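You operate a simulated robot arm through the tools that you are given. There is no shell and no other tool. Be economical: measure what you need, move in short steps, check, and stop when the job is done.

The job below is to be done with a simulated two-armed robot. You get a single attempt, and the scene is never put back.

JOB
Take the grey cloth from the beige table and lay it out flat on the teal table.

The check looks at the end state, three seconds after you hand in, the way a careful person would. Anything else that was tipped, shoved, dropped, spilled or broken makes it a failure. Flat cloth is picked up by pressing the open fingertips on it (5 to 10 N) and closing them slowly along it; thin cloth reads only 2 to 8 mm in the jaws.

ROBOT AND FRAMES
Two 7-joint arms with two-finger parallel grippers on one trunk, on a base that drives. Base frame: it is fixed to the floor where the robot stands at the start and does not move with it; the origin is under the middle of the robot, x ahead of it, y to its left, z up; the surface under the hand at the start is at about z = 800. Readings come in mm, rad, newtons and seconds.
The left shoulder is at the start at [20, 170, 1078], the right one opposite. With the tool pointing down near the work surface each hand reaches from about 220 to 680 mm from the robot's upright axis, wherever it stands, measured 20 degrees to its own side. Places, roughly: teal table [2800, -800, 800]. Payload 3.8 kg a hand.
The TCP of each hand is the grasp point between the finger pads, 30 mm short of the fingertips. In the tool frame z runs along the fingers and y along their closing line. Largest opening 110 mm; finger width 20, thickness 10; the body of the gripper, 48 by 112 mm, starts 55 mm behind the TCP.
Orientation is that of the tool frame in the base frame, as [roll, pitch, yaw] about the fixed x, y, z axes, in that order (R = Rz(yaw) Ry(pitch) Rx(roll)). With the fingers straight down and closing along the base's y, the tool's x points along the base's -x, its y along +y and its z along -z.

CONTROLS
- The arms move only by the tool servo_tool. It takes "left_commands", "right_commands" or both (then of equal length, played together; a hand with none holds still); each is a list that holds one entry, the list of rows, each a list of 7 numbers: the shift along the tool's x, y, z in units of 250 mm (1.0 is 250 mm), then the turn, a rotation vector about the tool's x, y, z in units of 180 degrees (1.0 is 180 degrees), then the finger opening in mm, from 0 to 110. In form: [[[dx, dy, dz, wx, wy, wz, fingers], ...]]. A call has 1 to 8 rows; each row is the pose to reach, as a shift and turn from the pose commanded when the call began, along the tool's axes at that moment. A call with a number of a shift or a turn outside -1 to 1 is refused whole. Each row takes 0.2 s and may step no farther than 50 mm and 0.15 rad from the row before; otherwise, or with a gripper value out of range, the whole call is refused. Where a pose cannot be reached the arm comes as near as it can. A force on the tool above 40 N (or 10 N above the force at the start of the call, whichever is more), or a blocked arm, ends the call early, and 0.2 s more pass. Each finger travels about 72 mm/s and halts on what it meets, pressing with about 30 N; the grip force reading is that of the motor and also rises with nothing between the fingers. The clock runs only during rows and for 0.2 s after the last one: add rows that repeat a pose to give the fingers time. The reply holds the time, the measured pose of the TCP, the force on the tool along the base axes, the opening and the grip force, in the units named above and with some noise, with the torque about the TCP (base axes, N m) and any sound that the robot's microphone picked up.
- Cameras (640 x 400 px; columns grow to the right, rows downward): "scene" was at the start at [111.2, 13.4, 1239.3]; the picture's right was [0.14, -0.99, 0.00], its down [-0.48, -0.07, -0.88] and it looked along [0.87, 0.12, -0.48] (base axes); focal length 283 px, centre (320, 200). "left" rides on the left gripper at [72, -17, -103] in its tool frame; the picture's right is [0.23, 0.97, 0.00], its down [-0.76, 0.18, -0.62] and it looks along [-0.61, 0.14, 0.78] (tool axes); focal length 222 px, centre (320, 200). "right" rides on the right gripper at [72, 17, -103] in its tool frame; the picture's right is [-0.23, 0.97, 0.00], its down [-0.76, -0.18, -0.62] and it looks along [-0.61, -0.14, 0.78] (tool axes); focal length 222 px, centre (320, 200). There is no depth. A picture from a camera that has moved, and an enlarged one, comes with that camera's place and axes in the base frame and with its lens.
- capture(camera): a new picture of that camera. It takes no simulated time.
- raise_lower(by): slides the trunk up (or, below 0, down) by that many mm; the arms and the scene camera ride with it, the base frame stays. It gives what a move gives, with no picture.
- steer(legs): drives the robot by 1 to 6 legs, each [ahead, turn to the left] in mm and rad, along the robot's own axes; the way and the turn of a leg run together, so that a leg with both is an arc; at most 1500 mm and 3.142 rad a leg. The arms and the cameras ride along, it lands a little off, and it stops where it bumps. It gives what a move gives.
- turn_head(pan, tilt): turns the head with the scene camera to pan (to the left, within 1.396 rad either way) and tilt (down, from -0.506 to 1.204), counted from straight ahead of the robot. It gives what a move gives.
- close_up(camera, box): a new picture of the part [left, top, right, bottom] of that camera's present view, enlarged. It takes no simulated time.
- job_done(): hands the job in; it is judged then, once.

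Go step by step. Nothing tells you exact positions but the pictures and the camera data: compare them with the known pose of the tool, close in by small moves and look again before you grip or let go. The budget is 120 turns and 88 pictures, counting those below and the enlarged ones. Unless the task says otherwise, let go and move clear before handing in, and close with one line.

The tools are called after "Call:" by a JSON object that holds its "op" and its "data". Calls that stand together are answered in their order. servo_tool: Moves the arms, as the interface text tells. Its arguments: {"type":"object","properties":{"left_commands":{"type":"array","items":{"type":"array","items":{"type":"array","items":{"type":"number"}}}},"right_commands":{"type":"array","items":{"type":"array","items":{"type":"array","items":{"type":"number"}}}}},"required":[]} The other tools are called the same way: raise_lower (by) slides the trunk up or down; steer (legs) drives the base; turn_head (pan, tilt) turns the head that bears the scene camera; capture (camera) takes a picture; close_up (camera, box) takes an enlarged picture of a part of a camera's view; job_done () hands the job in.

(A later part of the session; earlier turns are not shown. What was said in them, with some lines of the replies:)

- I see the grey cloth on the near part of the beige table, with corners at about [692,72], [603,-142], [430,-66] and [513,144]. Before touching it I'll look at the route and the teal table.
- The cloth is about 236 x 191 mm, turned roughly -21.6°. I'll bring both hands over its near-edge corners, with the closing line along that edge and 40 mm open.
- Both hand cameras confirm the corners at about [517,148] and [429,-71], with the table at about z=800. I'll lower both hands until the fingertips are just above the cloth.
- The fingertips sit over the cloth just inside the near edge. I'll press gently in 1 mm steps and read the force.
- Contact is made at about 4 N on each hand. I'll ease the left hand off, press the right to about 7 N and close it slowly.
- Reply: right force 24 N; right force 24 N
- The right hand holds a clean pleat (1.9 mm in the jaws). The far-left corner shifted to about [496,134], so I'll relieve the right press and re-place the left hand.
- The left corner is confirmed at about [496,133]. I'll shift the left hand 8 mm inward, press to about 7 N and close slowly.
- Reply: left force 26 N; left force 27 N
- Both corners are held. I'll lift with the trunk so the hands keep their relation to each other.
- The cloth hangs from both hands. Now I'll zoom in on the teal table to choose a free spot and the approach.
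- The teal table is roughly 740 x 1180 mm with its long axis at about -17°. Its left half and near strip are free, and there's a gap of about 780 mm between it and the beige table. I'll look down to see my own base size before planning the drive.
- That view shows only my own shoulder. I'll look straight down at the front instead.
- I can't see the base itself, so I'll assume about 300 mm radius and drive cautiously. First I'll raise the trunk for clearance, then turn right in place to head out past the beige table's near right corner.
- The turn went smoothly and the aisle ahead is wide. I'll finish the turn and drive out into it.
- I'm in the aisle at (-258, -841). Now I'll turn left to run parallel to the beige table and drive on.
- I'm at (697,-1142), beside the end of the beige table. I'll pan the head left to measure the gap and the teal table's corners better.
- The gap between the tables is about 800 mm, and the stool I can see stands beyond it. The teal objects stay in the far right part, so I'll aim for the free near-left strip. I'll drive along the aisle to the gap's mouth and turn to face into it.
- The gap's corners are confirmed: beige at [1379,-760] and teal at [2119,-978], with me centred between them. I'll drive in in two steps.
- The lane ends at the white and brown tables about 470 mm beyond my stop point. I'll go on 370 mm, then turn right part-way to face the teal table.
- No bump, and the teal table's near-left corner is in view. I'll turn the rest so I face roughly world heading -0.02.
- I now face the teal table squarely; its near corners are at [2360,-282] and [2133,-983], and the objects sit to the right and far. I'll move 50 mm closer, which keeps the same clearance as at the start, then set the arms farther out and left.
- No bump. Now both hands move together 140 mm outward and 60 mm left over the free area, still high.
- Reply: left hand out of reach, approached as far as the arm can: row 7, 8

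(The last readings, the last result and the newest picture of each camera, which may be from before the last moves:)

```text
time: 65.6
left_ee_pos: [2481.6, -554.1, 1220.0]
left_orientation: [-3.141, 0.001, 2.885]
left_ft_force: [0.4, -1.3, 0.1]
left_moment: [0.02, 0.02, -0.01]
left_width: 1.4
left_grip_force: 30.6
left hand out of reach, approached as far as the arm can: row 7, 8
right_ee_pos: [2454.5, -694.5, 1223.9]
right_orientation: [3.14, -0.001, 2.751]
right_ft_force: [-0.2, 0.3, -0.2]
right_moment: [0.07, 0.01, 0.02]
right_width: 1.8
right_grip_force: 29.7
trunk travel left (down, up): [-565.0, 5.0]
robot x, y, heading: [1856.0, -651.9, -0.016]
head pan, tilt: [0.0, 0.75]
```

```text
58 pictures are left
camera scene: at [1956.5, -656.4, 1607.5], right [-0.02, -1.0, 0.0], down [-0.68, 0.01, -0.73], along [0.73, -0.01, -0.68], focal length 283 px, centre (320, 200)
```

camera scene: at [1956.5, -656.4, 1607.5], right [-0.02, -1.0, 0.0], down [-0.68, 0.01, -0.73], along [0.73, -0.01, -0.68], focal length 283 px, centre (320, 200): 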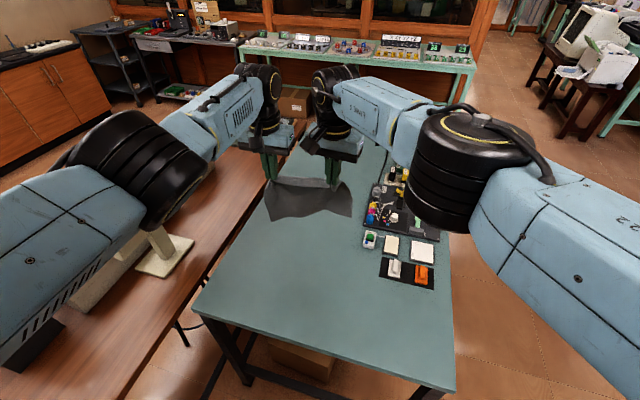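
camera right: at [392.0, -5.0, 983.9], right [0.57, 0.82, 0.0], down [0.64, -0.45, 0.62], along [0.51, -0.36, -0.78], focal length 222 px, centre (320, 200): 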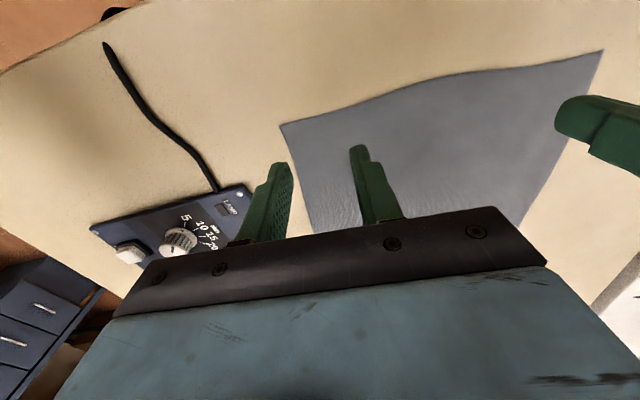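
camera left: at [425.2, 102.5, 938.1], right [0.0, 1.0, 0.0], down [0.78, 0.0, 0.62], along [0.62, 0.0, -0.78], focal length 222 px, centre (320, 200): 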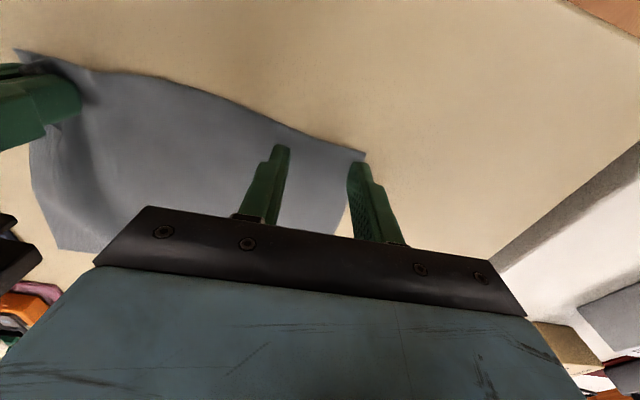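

The left arm hit its reach limit 20 mm short. Tilting the fingers forward brings the wrist back, so I'll tilt both hands about 0.4 rad, which should give the extra reach.

Call:
{"op": "servo_tool", "data": {"left_commands": [[[0, 0, 0, 0, -0.04, 0, 0], [0, 0, 0, 0, -0.08, 0, 0], [0, 0, 0, 0, -0.12, 0, 0], [0, 0, 0, 0, -0.15, 0, 0], [0, 0, 0, 0, -0.15, 0, 0]]], "right_commands": [[[0, 0, 0, 0, -0.04, 0, 0], [0, 0, 0, 0, -0.08, 0, 0], [0, 0, 0, 0, -0.12, 0, 0], [0, 0, 0, 0, -0.15, 0, 0], [0, 0, 0, 0, -0.15, 0, 0]]]}}

```text
time: 66.8
left_ee_pos: [2483.1, -551.9, 1219.4]
left_orientation: [-3.14, 0.473, 2.889]
left_ft_force: [-0.8, -4.2, 0.4]
left_moment: [-0.09, 0.04, -0.01]
left_width: 1.8
left_grip_force: 30.4
right_ee_pos: [2455.9, -693.3, 1222.2]
right_orientation: [3.14, 0.473, 2.746]
right_ft_force: [0.7, 3.1, 0.5]
right_moment: [0.09, -0.02, 0.12]
right_width: 1.9
right_grip_force: 30.2
trunk travel left (down, up): [-565.0, 5.0]
robot x, y, heading: [1851.8, -652.3, -0.016]
head pan, tilt: [0.0, 0.75]
```

The tilt works and the tips held still. Now I'll push both tips out to the same distance, about 240 mm in from the table's near edge.

Call:
{"op": "servo_tool", "data": {"left_commands": [[[-0.05, -0.002, 0.024, 0, 0, 0, 0], [-0.1, -0.004, 0.049, 0, 0, 0, 0], [-0.1425, -0.006, 0.073, 0, 0, 0, 0], [-0.1425, -0.006, 0.073, 0, 0, 0, 0]]], "right_commands": [[[-0.026, 0.001, 0.013, 0, 0, 0, 0], [-0.052, 0.002, 0.027, 0, 0, 0, 0], [-0.078, 0.003, 0.04, 0, 0, 0, 0], [-0.078, 0.003, 0.04, 0, 0, 0, 0]]]}}

Call:
{"op": "capture", "data": {"camera": "scene"}}

```text
time: 67.8
left_ee_pos: [2520.1, -562.8, 1218.6]
left_orientation: [-3.139, 0.473, 2.887]
left_ft_force: [-2.2, -6.1, 0.4]
left_moment: [-0.17, 0.03, -0.1]
left_width: 1.6
left_grip_force: 30.2
right_ee_pos: [2476.7, -701.1, 1223.0]
right_orientation: [3.139, 0.471, 2.746]
right_ft_force: [2.1, 5.5, -0.4]
right_moment: [0.17, -0.03, 0.11]
right_width: 2.0
right_grip_force: 30.5
trunk travel left (down, up): [-565.0, 5.0]
robot x, y, heading: [1855.4, -651.1, -0.017]
head pan, tilt: [0.0, 0.75]
```

```text
57 pictures are left
camera scene: at [1956.2, -654.4, 1607.5], right [-0.02, -1.0, 0.0], down [-0.68, 0.01, -0.73], along [0.73, -0.01, -0.68], focal length 283 px, centre (320, 200)
```

scene: 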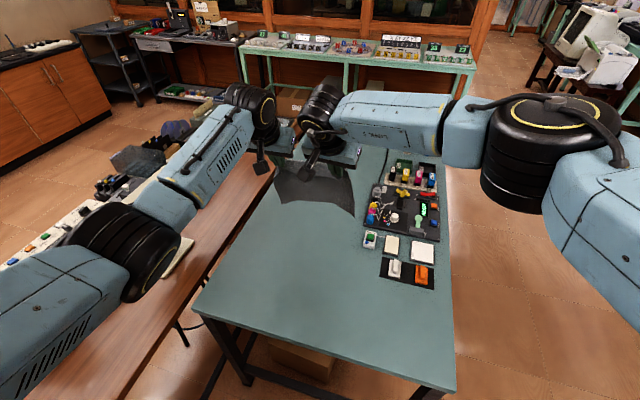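

Both tips are at about u=240 mm, well left of the objects. I'll lower the trunk 185 mm so the free edge comes near the table.

Call:
{"op": "raise_lower", "data": {"by": -185}}

Call:
{"op": "capture", "data": {"camera": "scene"}}

Call:
{"op": "capture", "data": {"camera": "right"}}

```text
time: 69.8
left_ee_pos: [2519.0, -563.8, 1034.0]
left_orientation: [-3.14, 0.471, 2.888]
left_ft_force: [-2.0, -6.6, 0.8]
left_moment: [-0.13, 0.05, -0.07]
left_width: 1.8
left_grip_force: 30.5
right_ee_pos: [2475.8, -701.6, 1038.1]
right_orientation: [3.139, 0.473, 2.745]
right_ft_force: [2.6, 6.8, 0.1]
right_moment: [0.19, -0.06, 0.12]
right_width: 2.2
right_grip_force: 29.8
trunk travel left (down, up): [-380.0, 190.0]
robot x, y, heading: [1855.9, -651.1, -0.018]
head pan, tilt: [0.0, 0.75]
```

```text
56 pictures are left
camera scene: at [1956.2, -654.6, 1422.6], right [-0.02, -1.0, 0.0], down [-0.68, 0.01, -0.73], along [0.73, -0.01, -0.68], focal length 283 px, centre (320, 200)
```

scene: 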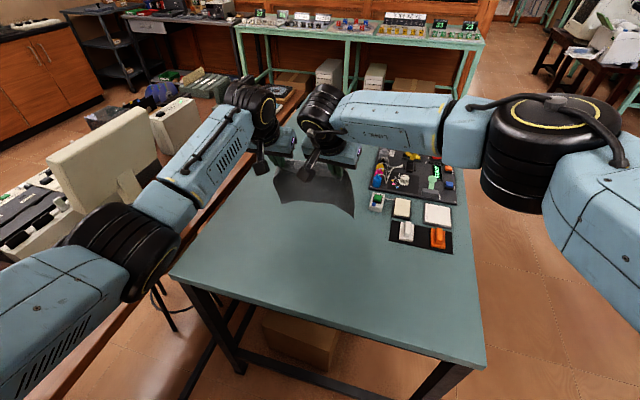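

```text
55 pictures are left
camera right: at [2379.0, -643.7, 1096.6], right [0.56, 0.82, 0.1], down [0.3, -0.32, 0.9], along [0.77, -0.47, -0.42], focal length 222 px, centre (320, 200)
```

right: 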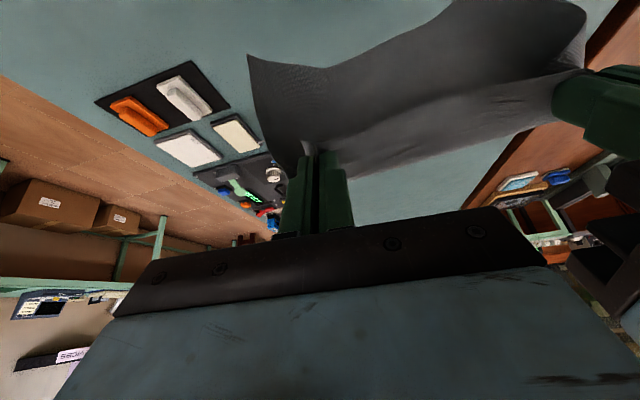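

The free edge hangs at about z=880 and all arms clear the monitor and the objects. I'll lower 65 mm more, almost to touch-down, and check.

Call:
{"op": "raise_lower", "data": {"by": -65}}

Call:
{"op": "close_up", "data": {"camera": "scene", "box": [220, 100, 460, 250]}}

Call:
{"op": "capture", "data": {"camera": "left"}}

```text
time: 70.9
left_ee_pos: [2520.0, -562.7, 968.7]
left_orientation: [-3.139, 0.47, 2.888]
left_ft_force: [-2.4, -7.1, 0.0]
left_moment: [-0.17, 0.03, -0.08]
left_width: 1.6
left_grip_force: 30.2
right_ee_pos: [2477.4, -700.6, 973.2]
right_orientation: [3.14, 0.471, 2.746]
right_ft_force: [2.6, 5.5, -1.0]
right_moment: [0.21, -0.07, 0.13]
right_width: 2.1
right_grip_force: 29.7
trunk travel left (down, up): [-315.0, 255.0]
robot x, y, heading: [1851.1, -654.7, -0.019]
head pan, tilt: [0.0, 0.75]
```

```text
2.67 times, centred on (340, 175) of scene
camera zoom: at [1956.1, -654.6, 1357.6], right [-0.02, -1.0, 0.0], down [-0.68, 0.01, -0.73], along [0.73, -0.01, -0.68], focal length 754 px, centre (267, 267)
```

zoom: 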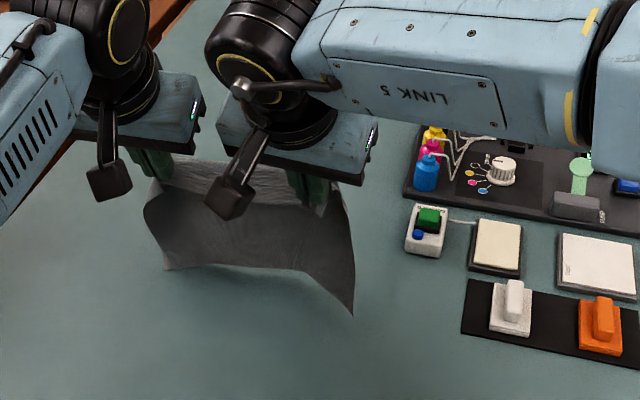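

```text
53 pictures are left
camera left: at [2408.1, -550.8, 1028.4], right [0.05, 0.99, -0.1], down [0.43, 0.07, 0.9], along [0.9, -0.09, -0.42], focal length 222 px, centre (320, 200)
```

left: 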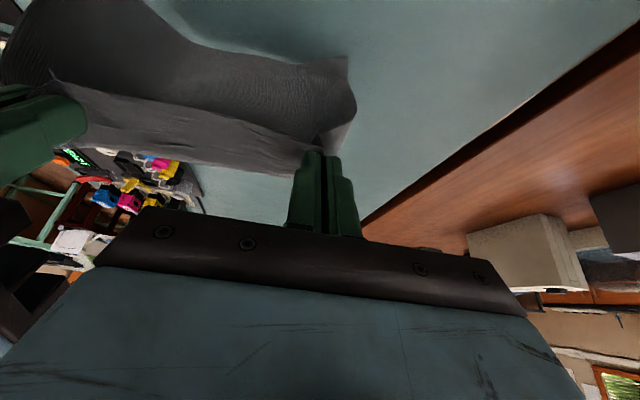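

The cloth is close to touch-down but shows a bend near the fingers. I'll look closer before laying it.

Call:
{"op": "close_up", "data": {"camera": "left", "box": [0, 0, 400, 250]}}

Call:
{"op": "close_up", "data": {"camera": "scene", "box": [260, 140, 370, 230]}}

```text
1.60 times, centred on (200, 125) of left
camera zoom: at [2408.1, -550.8, 1028.4], right [0.05, 0.99, -0.1], down [0.43, 0.07, 0.9], along [0.9, -0.09, -0.42], focal length 355 px, centre (512, 320)
```

zoom: 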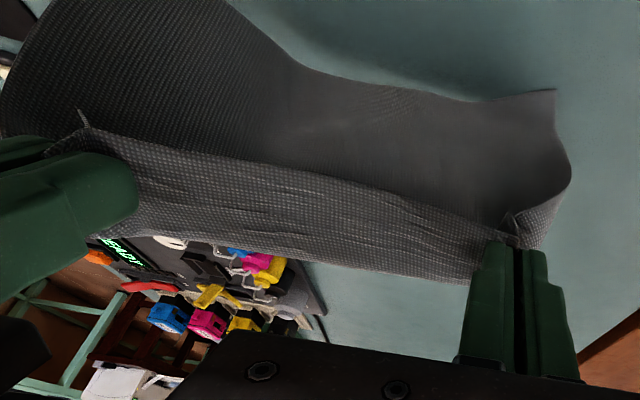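

```text
4.44 times, centred on (315, 185) of scene
camera zoom: at [1956.1, -654.6, 1357.6], right [-0.02, -1.0, 0.0], down [-0.68, 0.01, -0.73], along [0.73, -0.01, -0.68], focal length 1257 px, centre (342, 267)
```

zoom: 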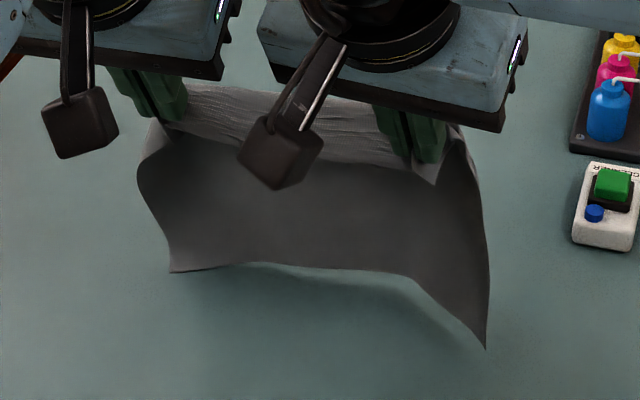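

What I see is the underside through the arch: the cloth leaves the near edge forward over the top and hangs on the far side, with its free edge about at the table (u≈263). That's right for laying. I'll draw the hands back while lowering and un-tilting, first half now.

Call:
{"op": "servo_tool", "data": {"left_commands": [[[0.116, 0.006, 0.008, 0, 0.02, 0, 0], [0.259, 0.013, 0.025, 0, 0.045, 0, 0], [0.411, 0.02, 0.059, 0, 0.07, 0, 0], [0.546, 0.026, 0.103, 0, 0.09, 0, 0], [0.546, 0.026, 0.103, 0, 0.09, 0, 0]]], "right_commands": [[[0.116, -0.008, 0.008, 0, 0.02, 0, 0], [0.259, -0.018, 0.025, 0, 0.045, 0, 0], [0.411, -0.028, 0.059, 0, 0.07, 0, 0], [0.546, -0.037, 0.103, 0, 0.09, 0, 0], [0.546, -0.037, 0.103, 0, 0.09, 0, 0]]]}}

Call:
{"op": "close_up", "data": {"camera": "scene", "box": [220, 120, 420, 245]}}

Call:
{"op": "capture", "data": {"camera": "left"}}

```text
time: 72.1
left_ee_pos: [2414.2, -530.0, 882.2]
left_orientation: [-3.139, 0.188, 2.887]
left_ft_force: [-0.4, -2.9, -0.2]
left_moment: [0.01, 0.02, 0.01]
left_width: 1.6
left_grip_force: 30.1
right_ee_pos: [2370.0, -668.0, 885.8]
right_orientation: [3.141, 0.188, 2.746]
right_ft_force: [0.0, 2.4, 0.3]
right_moment: [0.04, 0.01, 0.06]
right_width: 2.1
right_grip_force: 29.9
trunk travel left (down, up): [-315.0, 255.0]
robot x, y, heading: [1854.1, -653.2, -0.02]
head pan, tilt: [0.0, 0.75]
```

```text
3.20 times, centred on (320, 182) of scene
camera zoom: at [1956.5, -654.6, 1357.5], right [-0.02, -1.0, 0.0], down [-0.68, 0.01, -0.73], along [0.73, -0.01, -0.68], focal length 905 px, centre (320, 256)
```

zoom: 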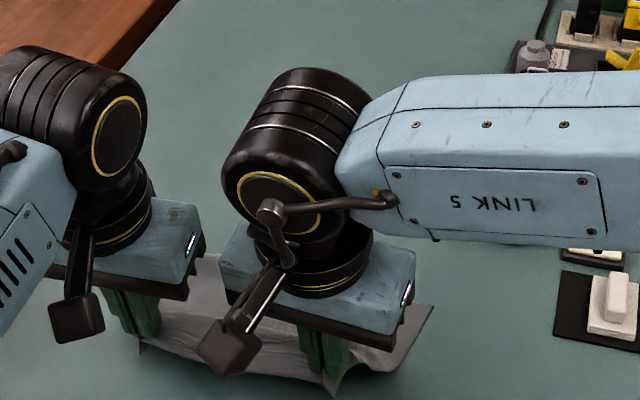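

```text
49 pictures are left
camera left: at [2322.5, -522.7, 970.6], right [0.03, 1.0, -0.04], down [0.66, 0.01, 0.75], along [0.75, -0.05, -0.66], focal length 222 px, centre (320, 200)
```

left: 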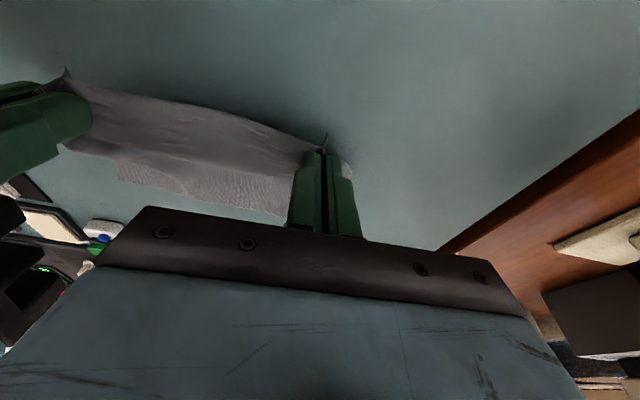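

The cloth is unrolling with its free edge in place. I'll finish the second half of the arc down to just above the table.

Call:
{"op": "servo_tool", "data": {"left_commands": [[[0.07, 0.003, 0.048, 0, 0.015, 0, 0], [0.14, 0.007, 0.096, 0, 0.03, 0, 0], [0.196, 0.01, 0.133, 0, 0.05, 0, 0], [0.224, 0.012, 0.149, 0, 0.06, 0, 0], [0.224, 0.012, 0.149, 0, 0.06, 0, 0]]], "right_commands": [[[0.07, -0.005, 0.048, 0, 0.015, 0, 0], [0.14, -0.01, 0.098, 0, 0.03, 0, 0], [0.196, -0.014, 0.14, 0, 0.05, 0, 0], [0.224, -0.016, 0.16, 0, 0.06, 0, 0], [0.224, -0.016, 0.16, 0, 0.06, 0, 0]]]}}

Call:
{"op": "capture", "data": {"camera": "scene"}}

Call:
{"op": "capture", "data": {"camera": "left"}}

Call:
{"op": "capture", "data": {"camera": "right"}}

```text
time: 73.3
left_ee_pos: [2368.7, -514.3, 837.1]
left_orientation: [-3.139, 0.0, 2.888]
left_ft_force: [-1.0, -3.4, -0.3]
left_moment: [-0.1, 0.0, -0.02]
left_width: 2.1
left_grip_force: 29.7
right_ee_pos: [2325.3, -653.4, 836.2]
right_orientation: [3.138, 0.0, 2.747]
right_ft_force: [-0.2, 2.6, 1.1]
right_moment: [0.08, -0.05, 0.03]
right_width: 1.9
right_grip_force: 29.9
trunk travel left (down, up): [-315.0, 255.0]
robot x, y, heading: [1851.6, -652.8, -0.017]
head pan, tilt: [0.0, 0.75]
```

```text
48 pictures are left
camera scene: at [1956.4, -654.6, 1357.5], right [-0.02, -1.0, 0.0], down [-0.68, 0.01, -0.73], along [0.73, -0.01, -0.68], focal length 283 px, centre (320, 200)
```

scene: 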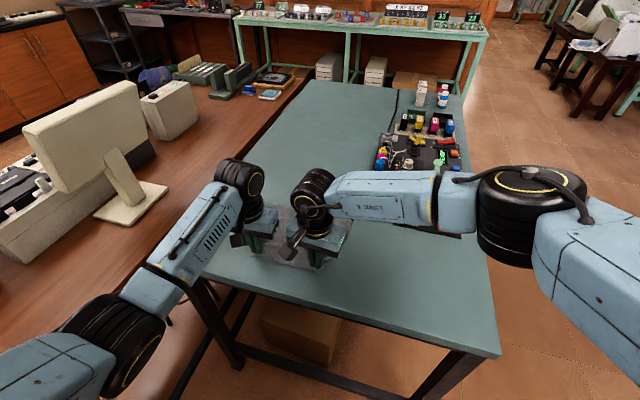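

```text
47 pictures are left
camera left: at [2295.3, -511.1, 940.0], right [0.02, 1.0, 0.0], down [0.78, -0.02, 0.62], along [0.62, -0.02, -0.78], focal length 222 px, centre (320, 200)
```

left: 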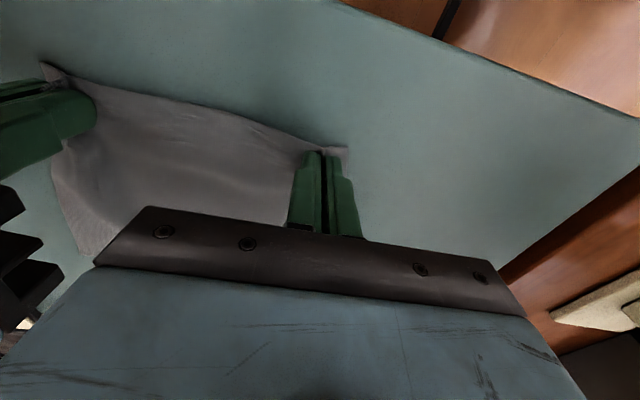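

```text
46 pictures are left
camera right: at [2265.1, -610.0, 939.6], right [0.58, 0.81, 0.0], down [0.63, -0.46, 0.62], along [0.51, -0.36, -0.78], focal length 222 px, centre (320, 200)
```

right: 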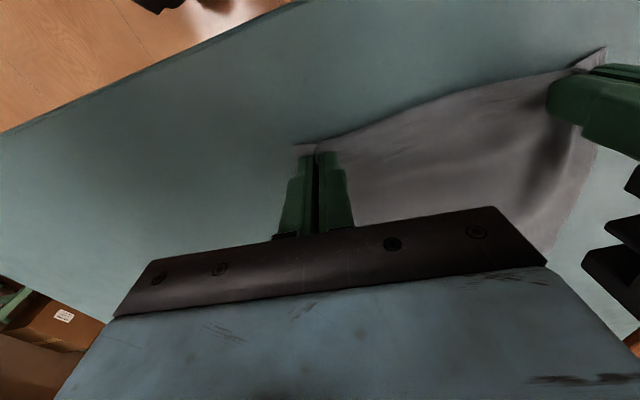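

The cloth is laid down with the near edge still held. I'll lower the last few millimetres while pulling back about 12 mm to draw it straight.

Call:
{"op": "servo_tool", "data": {"left_commands": [[[0.016, 0.001, 0.008, 0, 0, 0, 0], [0.032, 0.002, 0.014, 0, 0, 0, 0], [0.048, 0.003, 0.02, 0, 0, 0, 0], [0.048, 0.003, 0.02, 0, 0, 0, 0]]], "right_commands": [[[0.016, -0.001, 0.006, 0, 0, 0, 0], [0.032, -0.003, 0.012, 0, 0, 0, 0], [0.048, -0.004, 0.016, 0, 0, 0, 0], [0.048, -0.004, 0.016, 0, 0, 0, 0]]]}}

Call:
{"op": "close_up", "data": {"camera": "scene", "box": [200, 150, 400, 275]}}

```text
time: 74.3
left_ee_pos: [2358.2, -511.2, 832.4]
left_orientation: [-3.139, 0.001, 2.889]
left_ft_force: [-1.0, -3.2, 0.5]
left_moment: [-0.1, 0.01, 0.0]
left_width: 1.5
left_grip_force: 30.0
right_ee_pos: [2313.8, -649.4, 834.5]
right_orientation: [3.139, 0.001, 2.748]
right_ft_force: [0.6, 3.2, -0.1]
right_moment: [0.07, -0.01, 0.02]
right_width: 1.9
right_grip_force: 30.1
trunk travel left (down, up): [-315.0, 255.0]
robot x, y, heading: [1853.3, -657.1, -0.017]
head pan, tilt: [0.0, 0.75]
```

```text
3.20 times, centred on (300, 212) of scene
camera zoom: at [1956.4, -654.6, 1357.5], right [-0.02, -1.0, 0.0], down [-0.68, 0.01, -0.73], along [0.73, -0.01, -0.68], focal length 905 px, centre (384, 160)
```

zoom: 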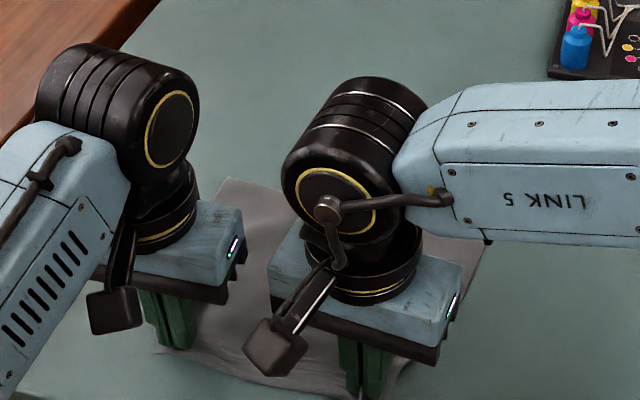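

The far side lies flat. I'll lower to light contact with the table.

Call:
{"op": "servo_tool", "data": {"left_commands": [[[0, 0, 0.004, 0, 0, 0, 0], [0, 0, 0.007, 0, 0, 0, 0], [0, 0, 0.007, 0, 0, 0, 0]]], "right_commands": [[[0, 0, 0.006, 0, 0, 0, 0], [0, 0, 0.013, 0, 0, 0, 0], [0, 0, 0.013, 0, 0, 0, 0]]]}}

```text
time: 75.1
left_ee_pos: [2358.5, -511.2, 832.1]
left_orientation: [-3.141, 0.002, 2.889]
left_ft_force: [-1.0, -1.5, 6.2]
left_moment: [-0.06, 0.07, 0.01]
left_width: 1.6
left_grip_force: 29.8
right_ee_pos: [2314.1, -649.3, 831.5]
right_orientation: [3.14, 0.0, 2.747]
right_ft_force: [0.6, 2.9, 0.8]
right_moment: [0.09, -0.06, 0.05]
right_width: 1.7
right_grip_force: 29.6
trunk travel left (down, up): [-315.0, 255.0]
robot x, y, heading: [1850.7, -655.7, -0.017]
head pan, tilt: [0.0, 0.75]
```

Contact is light on the left. I'll now open slowly under slight pressure while spreading the hands 10 mm apart each, so the pleats are pushed back out flat.

Call:
{"op": "servo_tool", "data": {"left_commands": [[[0, 0, 0, 0, 0, 0, 5], [0, 0.005, 0, 0, 0, 0, 10], [0, 0.012, 0, 0, 0, 0, 15], [0, 0.02, 0, 0, 0, 0, 20], [0, 0.027, 0, 0, 0, 0, 25], [0, 0.035, 0, 0, 0, 0, 30], [0, 0.04, 0, 0, 0, 0, 35], [0, 0.04, 0, 0, 0, 0, 40]]], "right_commands": [[[0, 0, 0.005, 0, 0, 0, 5], [0, -0.005, 0.005, 0, 0, 0, 10], [0, -0.012, 0.005, 0, 0, 0, 15], [0, -0.02, 0.005, 0, 0, 0, 20], [0, -0.027, 0.005, 0, 0, 0, 25], [0, -0.035, 0.005, 0, 0, 0, 30], [0, -0.04, 0.005, 0, 0, 0, 35], [0, -0.04, 0.005, 0, 0, 0, 40]]]}}

Call:
{"op": "close_up", "data": {"camera": "left", "box": [0, 20, 400, 270]}}

Call:
{"op": "close_up", "data": {"camera": "right", "box": [240, 20, 640, 270]}}

```text
time: 76.9
left_ee_pos: [2360.3, -500.7, 829.8]
left_orientation: [-3.141, 0.001, 2.889]
left_ft_force: [0.1, -2.2, 7.4]
left_moment: [0.03, 0.03, -0.01]
left_width: 37.8
left_grip_force: 0.0
right_ee_pos: [2311.1, -658.9, 831.1]
right_orientation: [3.14, 0.003, 2.747]
right_ft_force: [1.7, 3.6, 19.7]
right_moment: [-0.23, 0.17, -0.02]
right_width: 37.2
right_grip_force: 0.2
trunk travel left (down, up): [-315.0, 255.0]
robot x, y, heading: [1859.0, -651.7, -0.016]
head pan, tilt: [0.0, 0.75]
```

```text
1.60 times, centred on (200, 145) of left
camera zoom: at [2285.3, -498.2, 934.4], right [0.02, 1.0, 0.0], down [0.78, -0.02, 0.62], along [0.62, -0.02, -0.78], focal length 355 px, centre (512, 288)
```

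zoom: 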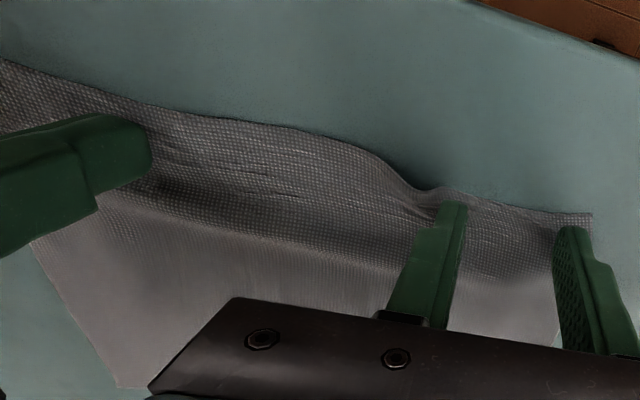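

```text
1.60 times, centred on (440, 145) of right
camera zoom: at [2249.2, -615.4, 933.6], right [0.58, 0.81, 0.0], down [0.63, -0.46, 0.62], along [0.51, -0.36, -0.78], focal length 355 px, centre (128, 288)
```

zoom: 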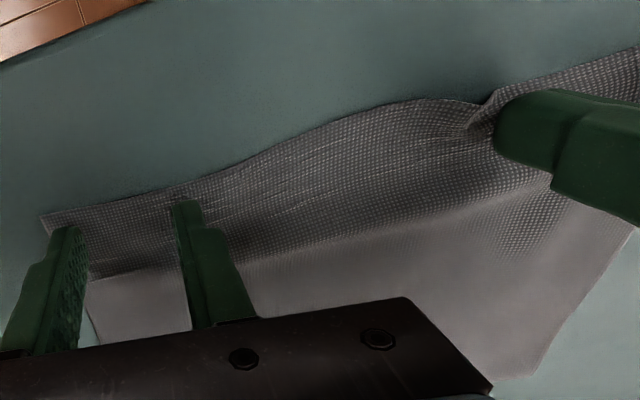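

The pleats opened well, but a soft ridge runs parallel to the edge. With the fingertips still pressed on, I'll drag both corners back about 12 mm to pull it out.

Call:
{"op": "servo_tool", "data": {"left_commands": [[[0.012, 0.001, 0.003, 0, 0, 0, 38], [0.024, 0.002, 0.004, 0, 0, 0, 38], [0.036, 0.003, 0.004, 0, 0, 0, 38], [0.048, 0.003, 0.004, 0, 0, 0, 38], [0.048, 0.003, 0.004, 0, 0, 0, 38]]], "right_commands": [[[0.012, -0.001, 0, 0, 0, 0, 38], [0.024, -0.002, 0, 0, 0, 0, 38], [0.036, -0.003, 0, 0, 0, 0, 38], [0.048, -0.004, 0, 0, 0, 0, 38], [0.048, -0.004, 0, 0, 0, 0, 38]]]}}

Call:
{"op": "close_up", "data": {"camera": "left", "box": [0, 20, 400, 270]}}

Call:
{"op": "close_up", "data": {"camera": "right", "box": [240, 20, 640, 270]}}

```text
time: 78.1
left_ee_pos: [2348.4, -498.2, 831.1]
left_orientation: [3.141, 0.003, 2.888]
left_ft_force: [2.2, -1.5, 14.5]
left_moment: [0.02, -0.02, -0.02]
left_width: 36.9
left_grip_force: 0.0
right_ee_pos: [2298.4, -655.1, 830.8]
right_orientation: [3.139, 0.004, 2.747]
right_ft_force: [4.2, -1.2, 25.2]
right_moment: [-0.47, 0.07, 0.06]
right_width: 37.1
right_grip_force: 0.1
trunk travel left (down, up): [-315.0, 255.0]
robot x, y, heading: [1851.7, -651.0, -0.018]
head pan, tilt: [0.0, 0.75]
```

```text
1.60 times, centred on (200, 145) of left
camera zoom: at [2274.1, -494.5, 934.3], right [0.02, 1.0, 0.0], down [0.78, -0.02, 0.63], along [0.63, -0.02, -0.78], focal length 355 px, centre (512, 288)
```

zoom: 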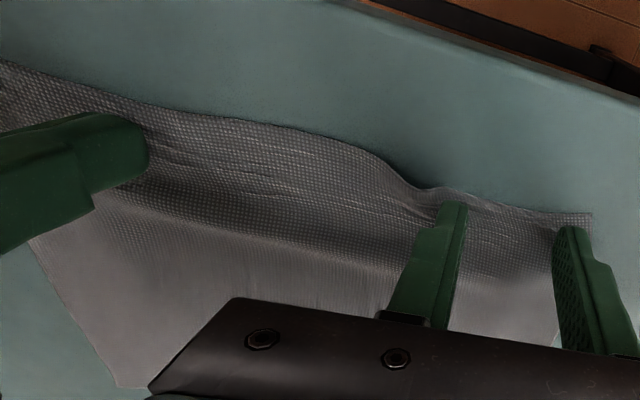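

```text
1.60 times, centred on (440, 145) of right
camera zoom: at [2237.7, -612.1, 933.5], right [0.58, 0.81, 0.0], down [0.63, -0.46, 0.63], along [0.51, -0.36, -0.78], focal length 355 px, centre (128, 288)
```

zoom: 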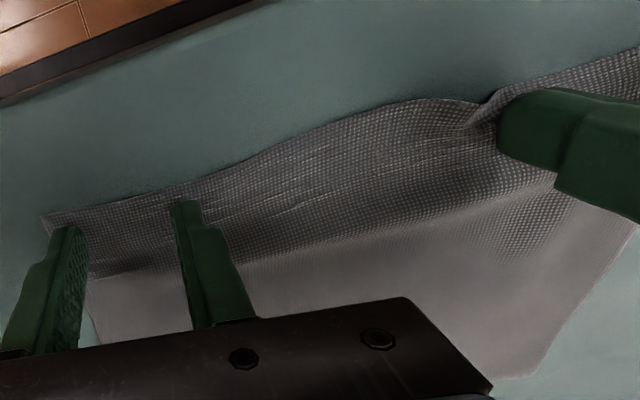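

The cloth follows the drag. I'll lift both hands clear and look at the whole cloth.

Call:
{"op": "servo_tool", "data": {"left_commands": [[[0, 0, -0.01, 0, 0, 0, 38], [0, 0, -0.04, 0, 0, 0, 38], [0, 0, -0.12, 0, 0, 0, 38], [0, 0, -0.28, 0, 0, 0, 38], [0, 0, -0.4, 0, 0, 0, 38]]], "right_commands": [[[0, 0, -0.01, 0, 0, 0, 38], [0, 0, -0.04, 0, 0, 0, 38], [0, 0, -0.12, 0, 0, 0, 38], [0, 0, -0.28, 0, 0, 0, 38], [0, 0, -0.4, 0, 0, 0, 38]]]}}

Call:
{"op": "raise_lower", "data": {"by": 150}}

Call:
{"op": "capture", "data": {"camera": "left"}}

Call:
{"op": "capture", "data": {"camera": "right"}}

Call:
{"op": "capture", "data": {"camera": "scene"}}

```text
time: 79.3
left_ee_pos: [2348.3, -497.8, 927.4]
left_orientation: [-3.142, -0.003, 2.889]
left_ft_force: [0.1, -0.7, -0.4]
left_moment: [0.01, -0.01, 0.04]
left_width: 38.0
left_grip_force: 0.0
right_ee_pos: [2300.0, -654.9, 929.7]
right_orientation: [3.141, 0.001, 2.748]
right_ft_force: [-0.1, 0.1, 0.0]
right_moment: [-0.02, 0.02, -0.01]
right_width: 38.0
right_grip_force: 0.1
trunk travel left (down, up): [-315.0, 255.0]
robot x, y, heading: [1855.2, -655.1, -0.012]
head pan, tilt: [0.0, 0.75]
```

```text
time: 81.0
left_ee_pos: [2348.5, -498.0, 1077.3]
left_orientation: [-3.138, 0.0, 2.888]
left_ft_force: [0.1, 0.0, 0.1]
left_moment: [-0.01, 0.02, 0.0]
left_width: 38.2
left_grip_force: 0.1
right_ee_pos: [2299.3, -655.3, 1079.1]
right_orientation: [3.141, 0.001, 2.745]
right_ft_force: [0.0, 0.5, 0.7]
right_moment: [0.01, -0.02, 0.03]
right_width: 37.9
right_grip_force: 0.1
trunk travel left (down, up): [-465.0, 105.0]
robot x, y, heading: [1852.5, -651.1, -0.016]
head pan, tilt: [0.0, 0.75]
```

```text
40 pictures are left
camera left: at [2274.8, -495.2, 1180.7], right [0.02, 1.0, 0.0], down [0.78, -0.02, 0.62], along [0.62, -0.02, -0.78], focal length 222 px, centre (320, 200)
```

left: 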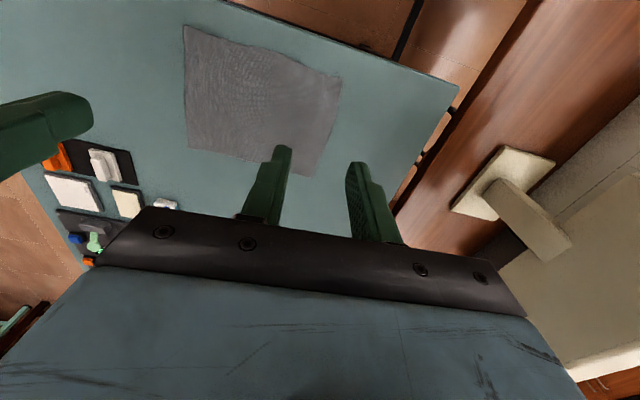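

```text
39 pictures are left
camera right: at [2238.4, -611.7, 1181.7], right [0.58, 0.81, 0.0], down [0.63, -0.46, 0.62], along [0.51, -0.36, -0.78], focal length 222 px, centre (320, 200)
```

right: 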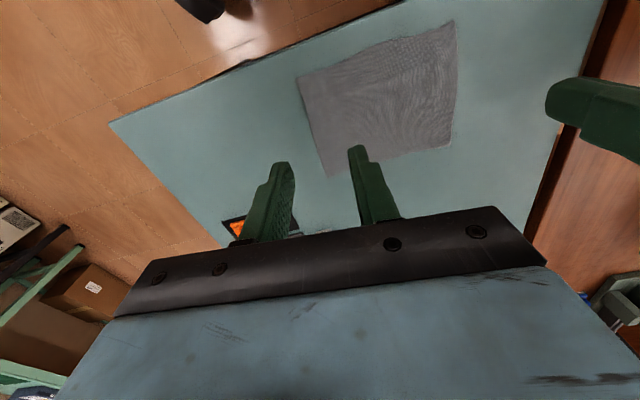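

```text
38 pictures are left
camera scene: at [1956.5, -654.6, 1507.4], right [-0.02, -1.0, 0.0], down [-0.68, 0.01, -0.73], along [0.73, -0.01, -0.68], focal length 283 px, centre (320, 200)
```

scene: 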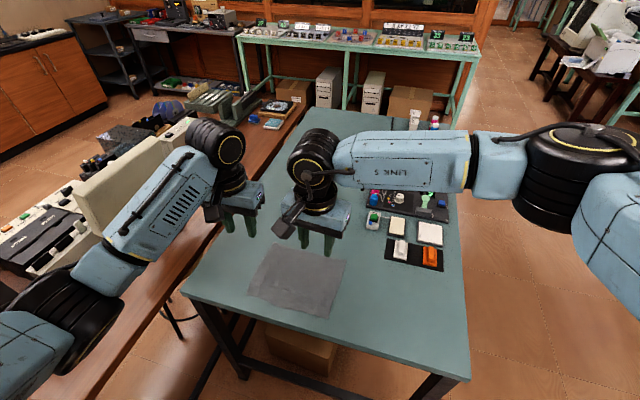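

The cloth lies spread out on the teal table, away from the edges and objects. I'll zoom in to judge its flatness.

Call:
{"op": "close_up", "data": {"camera": "scene", "box": [235, 230, 363, 330]}}

Call:
{"op": "close_up", "data": {"camera": "left", "box": [160, 10, 368, 180]}}

Call:
{"op": "close_up", "data": {"camera": "right", "box": [280, 10, 480, 180]}}

```text
4.00 times, centred on (299, 280) of scene
camera zoom: at [1956.5, -654.6, 1507.4], right [-0.02, -1.0, 0.0], down [-0.68, 0.01, -0.73], along [0.73, -0.01, -0.68], focal length 1131 px, centre (404, -120)
```

zoom: 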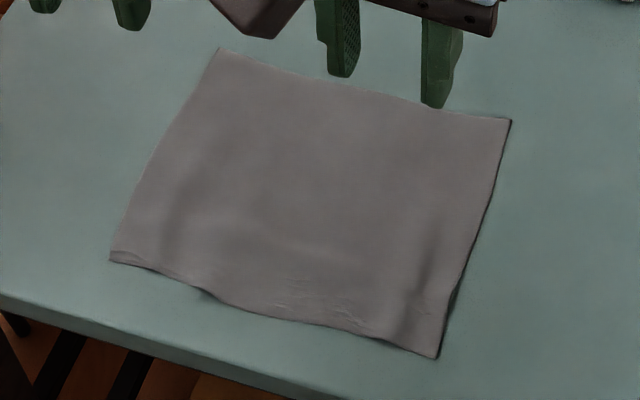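

```text
2.35 times, centred on (264, 95) of left
camera zoom: at [2274.8, -495.2, 1180.7], right [0.02, 1.0, 0.0], down [0.78, -0.02, 0.62], along [0.62, -0.02, -0.78], focal length 523 px, centre (452, 447)
```

zoom: 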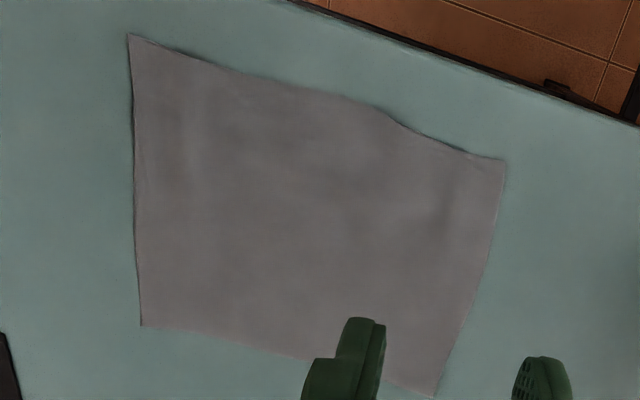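

```text
2.35 times, centred on (380, 95) of right
camera zoom: at [2238.4, -611.7, 1181.7], right [0.58, 0.81, 0.0], down [0.63, -0.46, 0.62], along [0.51, -0.36, -0.78], focal length 523 px, centre (179, 447)
```

zoom: 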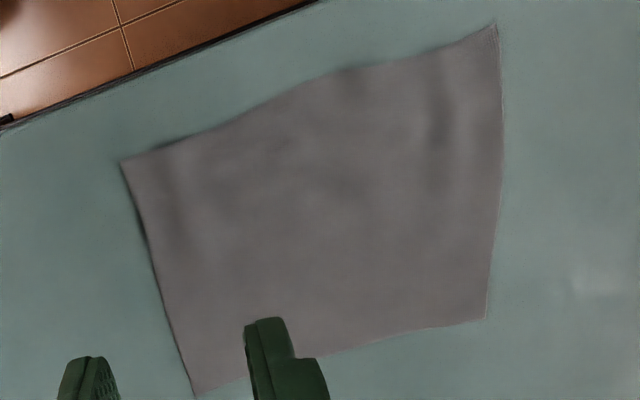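

The cloth measures about 235 x 189 mm of its original 236 x 191, so it lies fully spread with only faint waves like those it had at the start. It's clear of the table edge and the objects, both hands are empty and well above it, so I'm handing in.

Call:
{"op": "job_done", "data": {}}

```text
The job is handed in.
```

The grey cloth is laid out flat on the teal table, clear of the other objects, with both hands empty and away; only faint waves remain, like those it had on the beige table.
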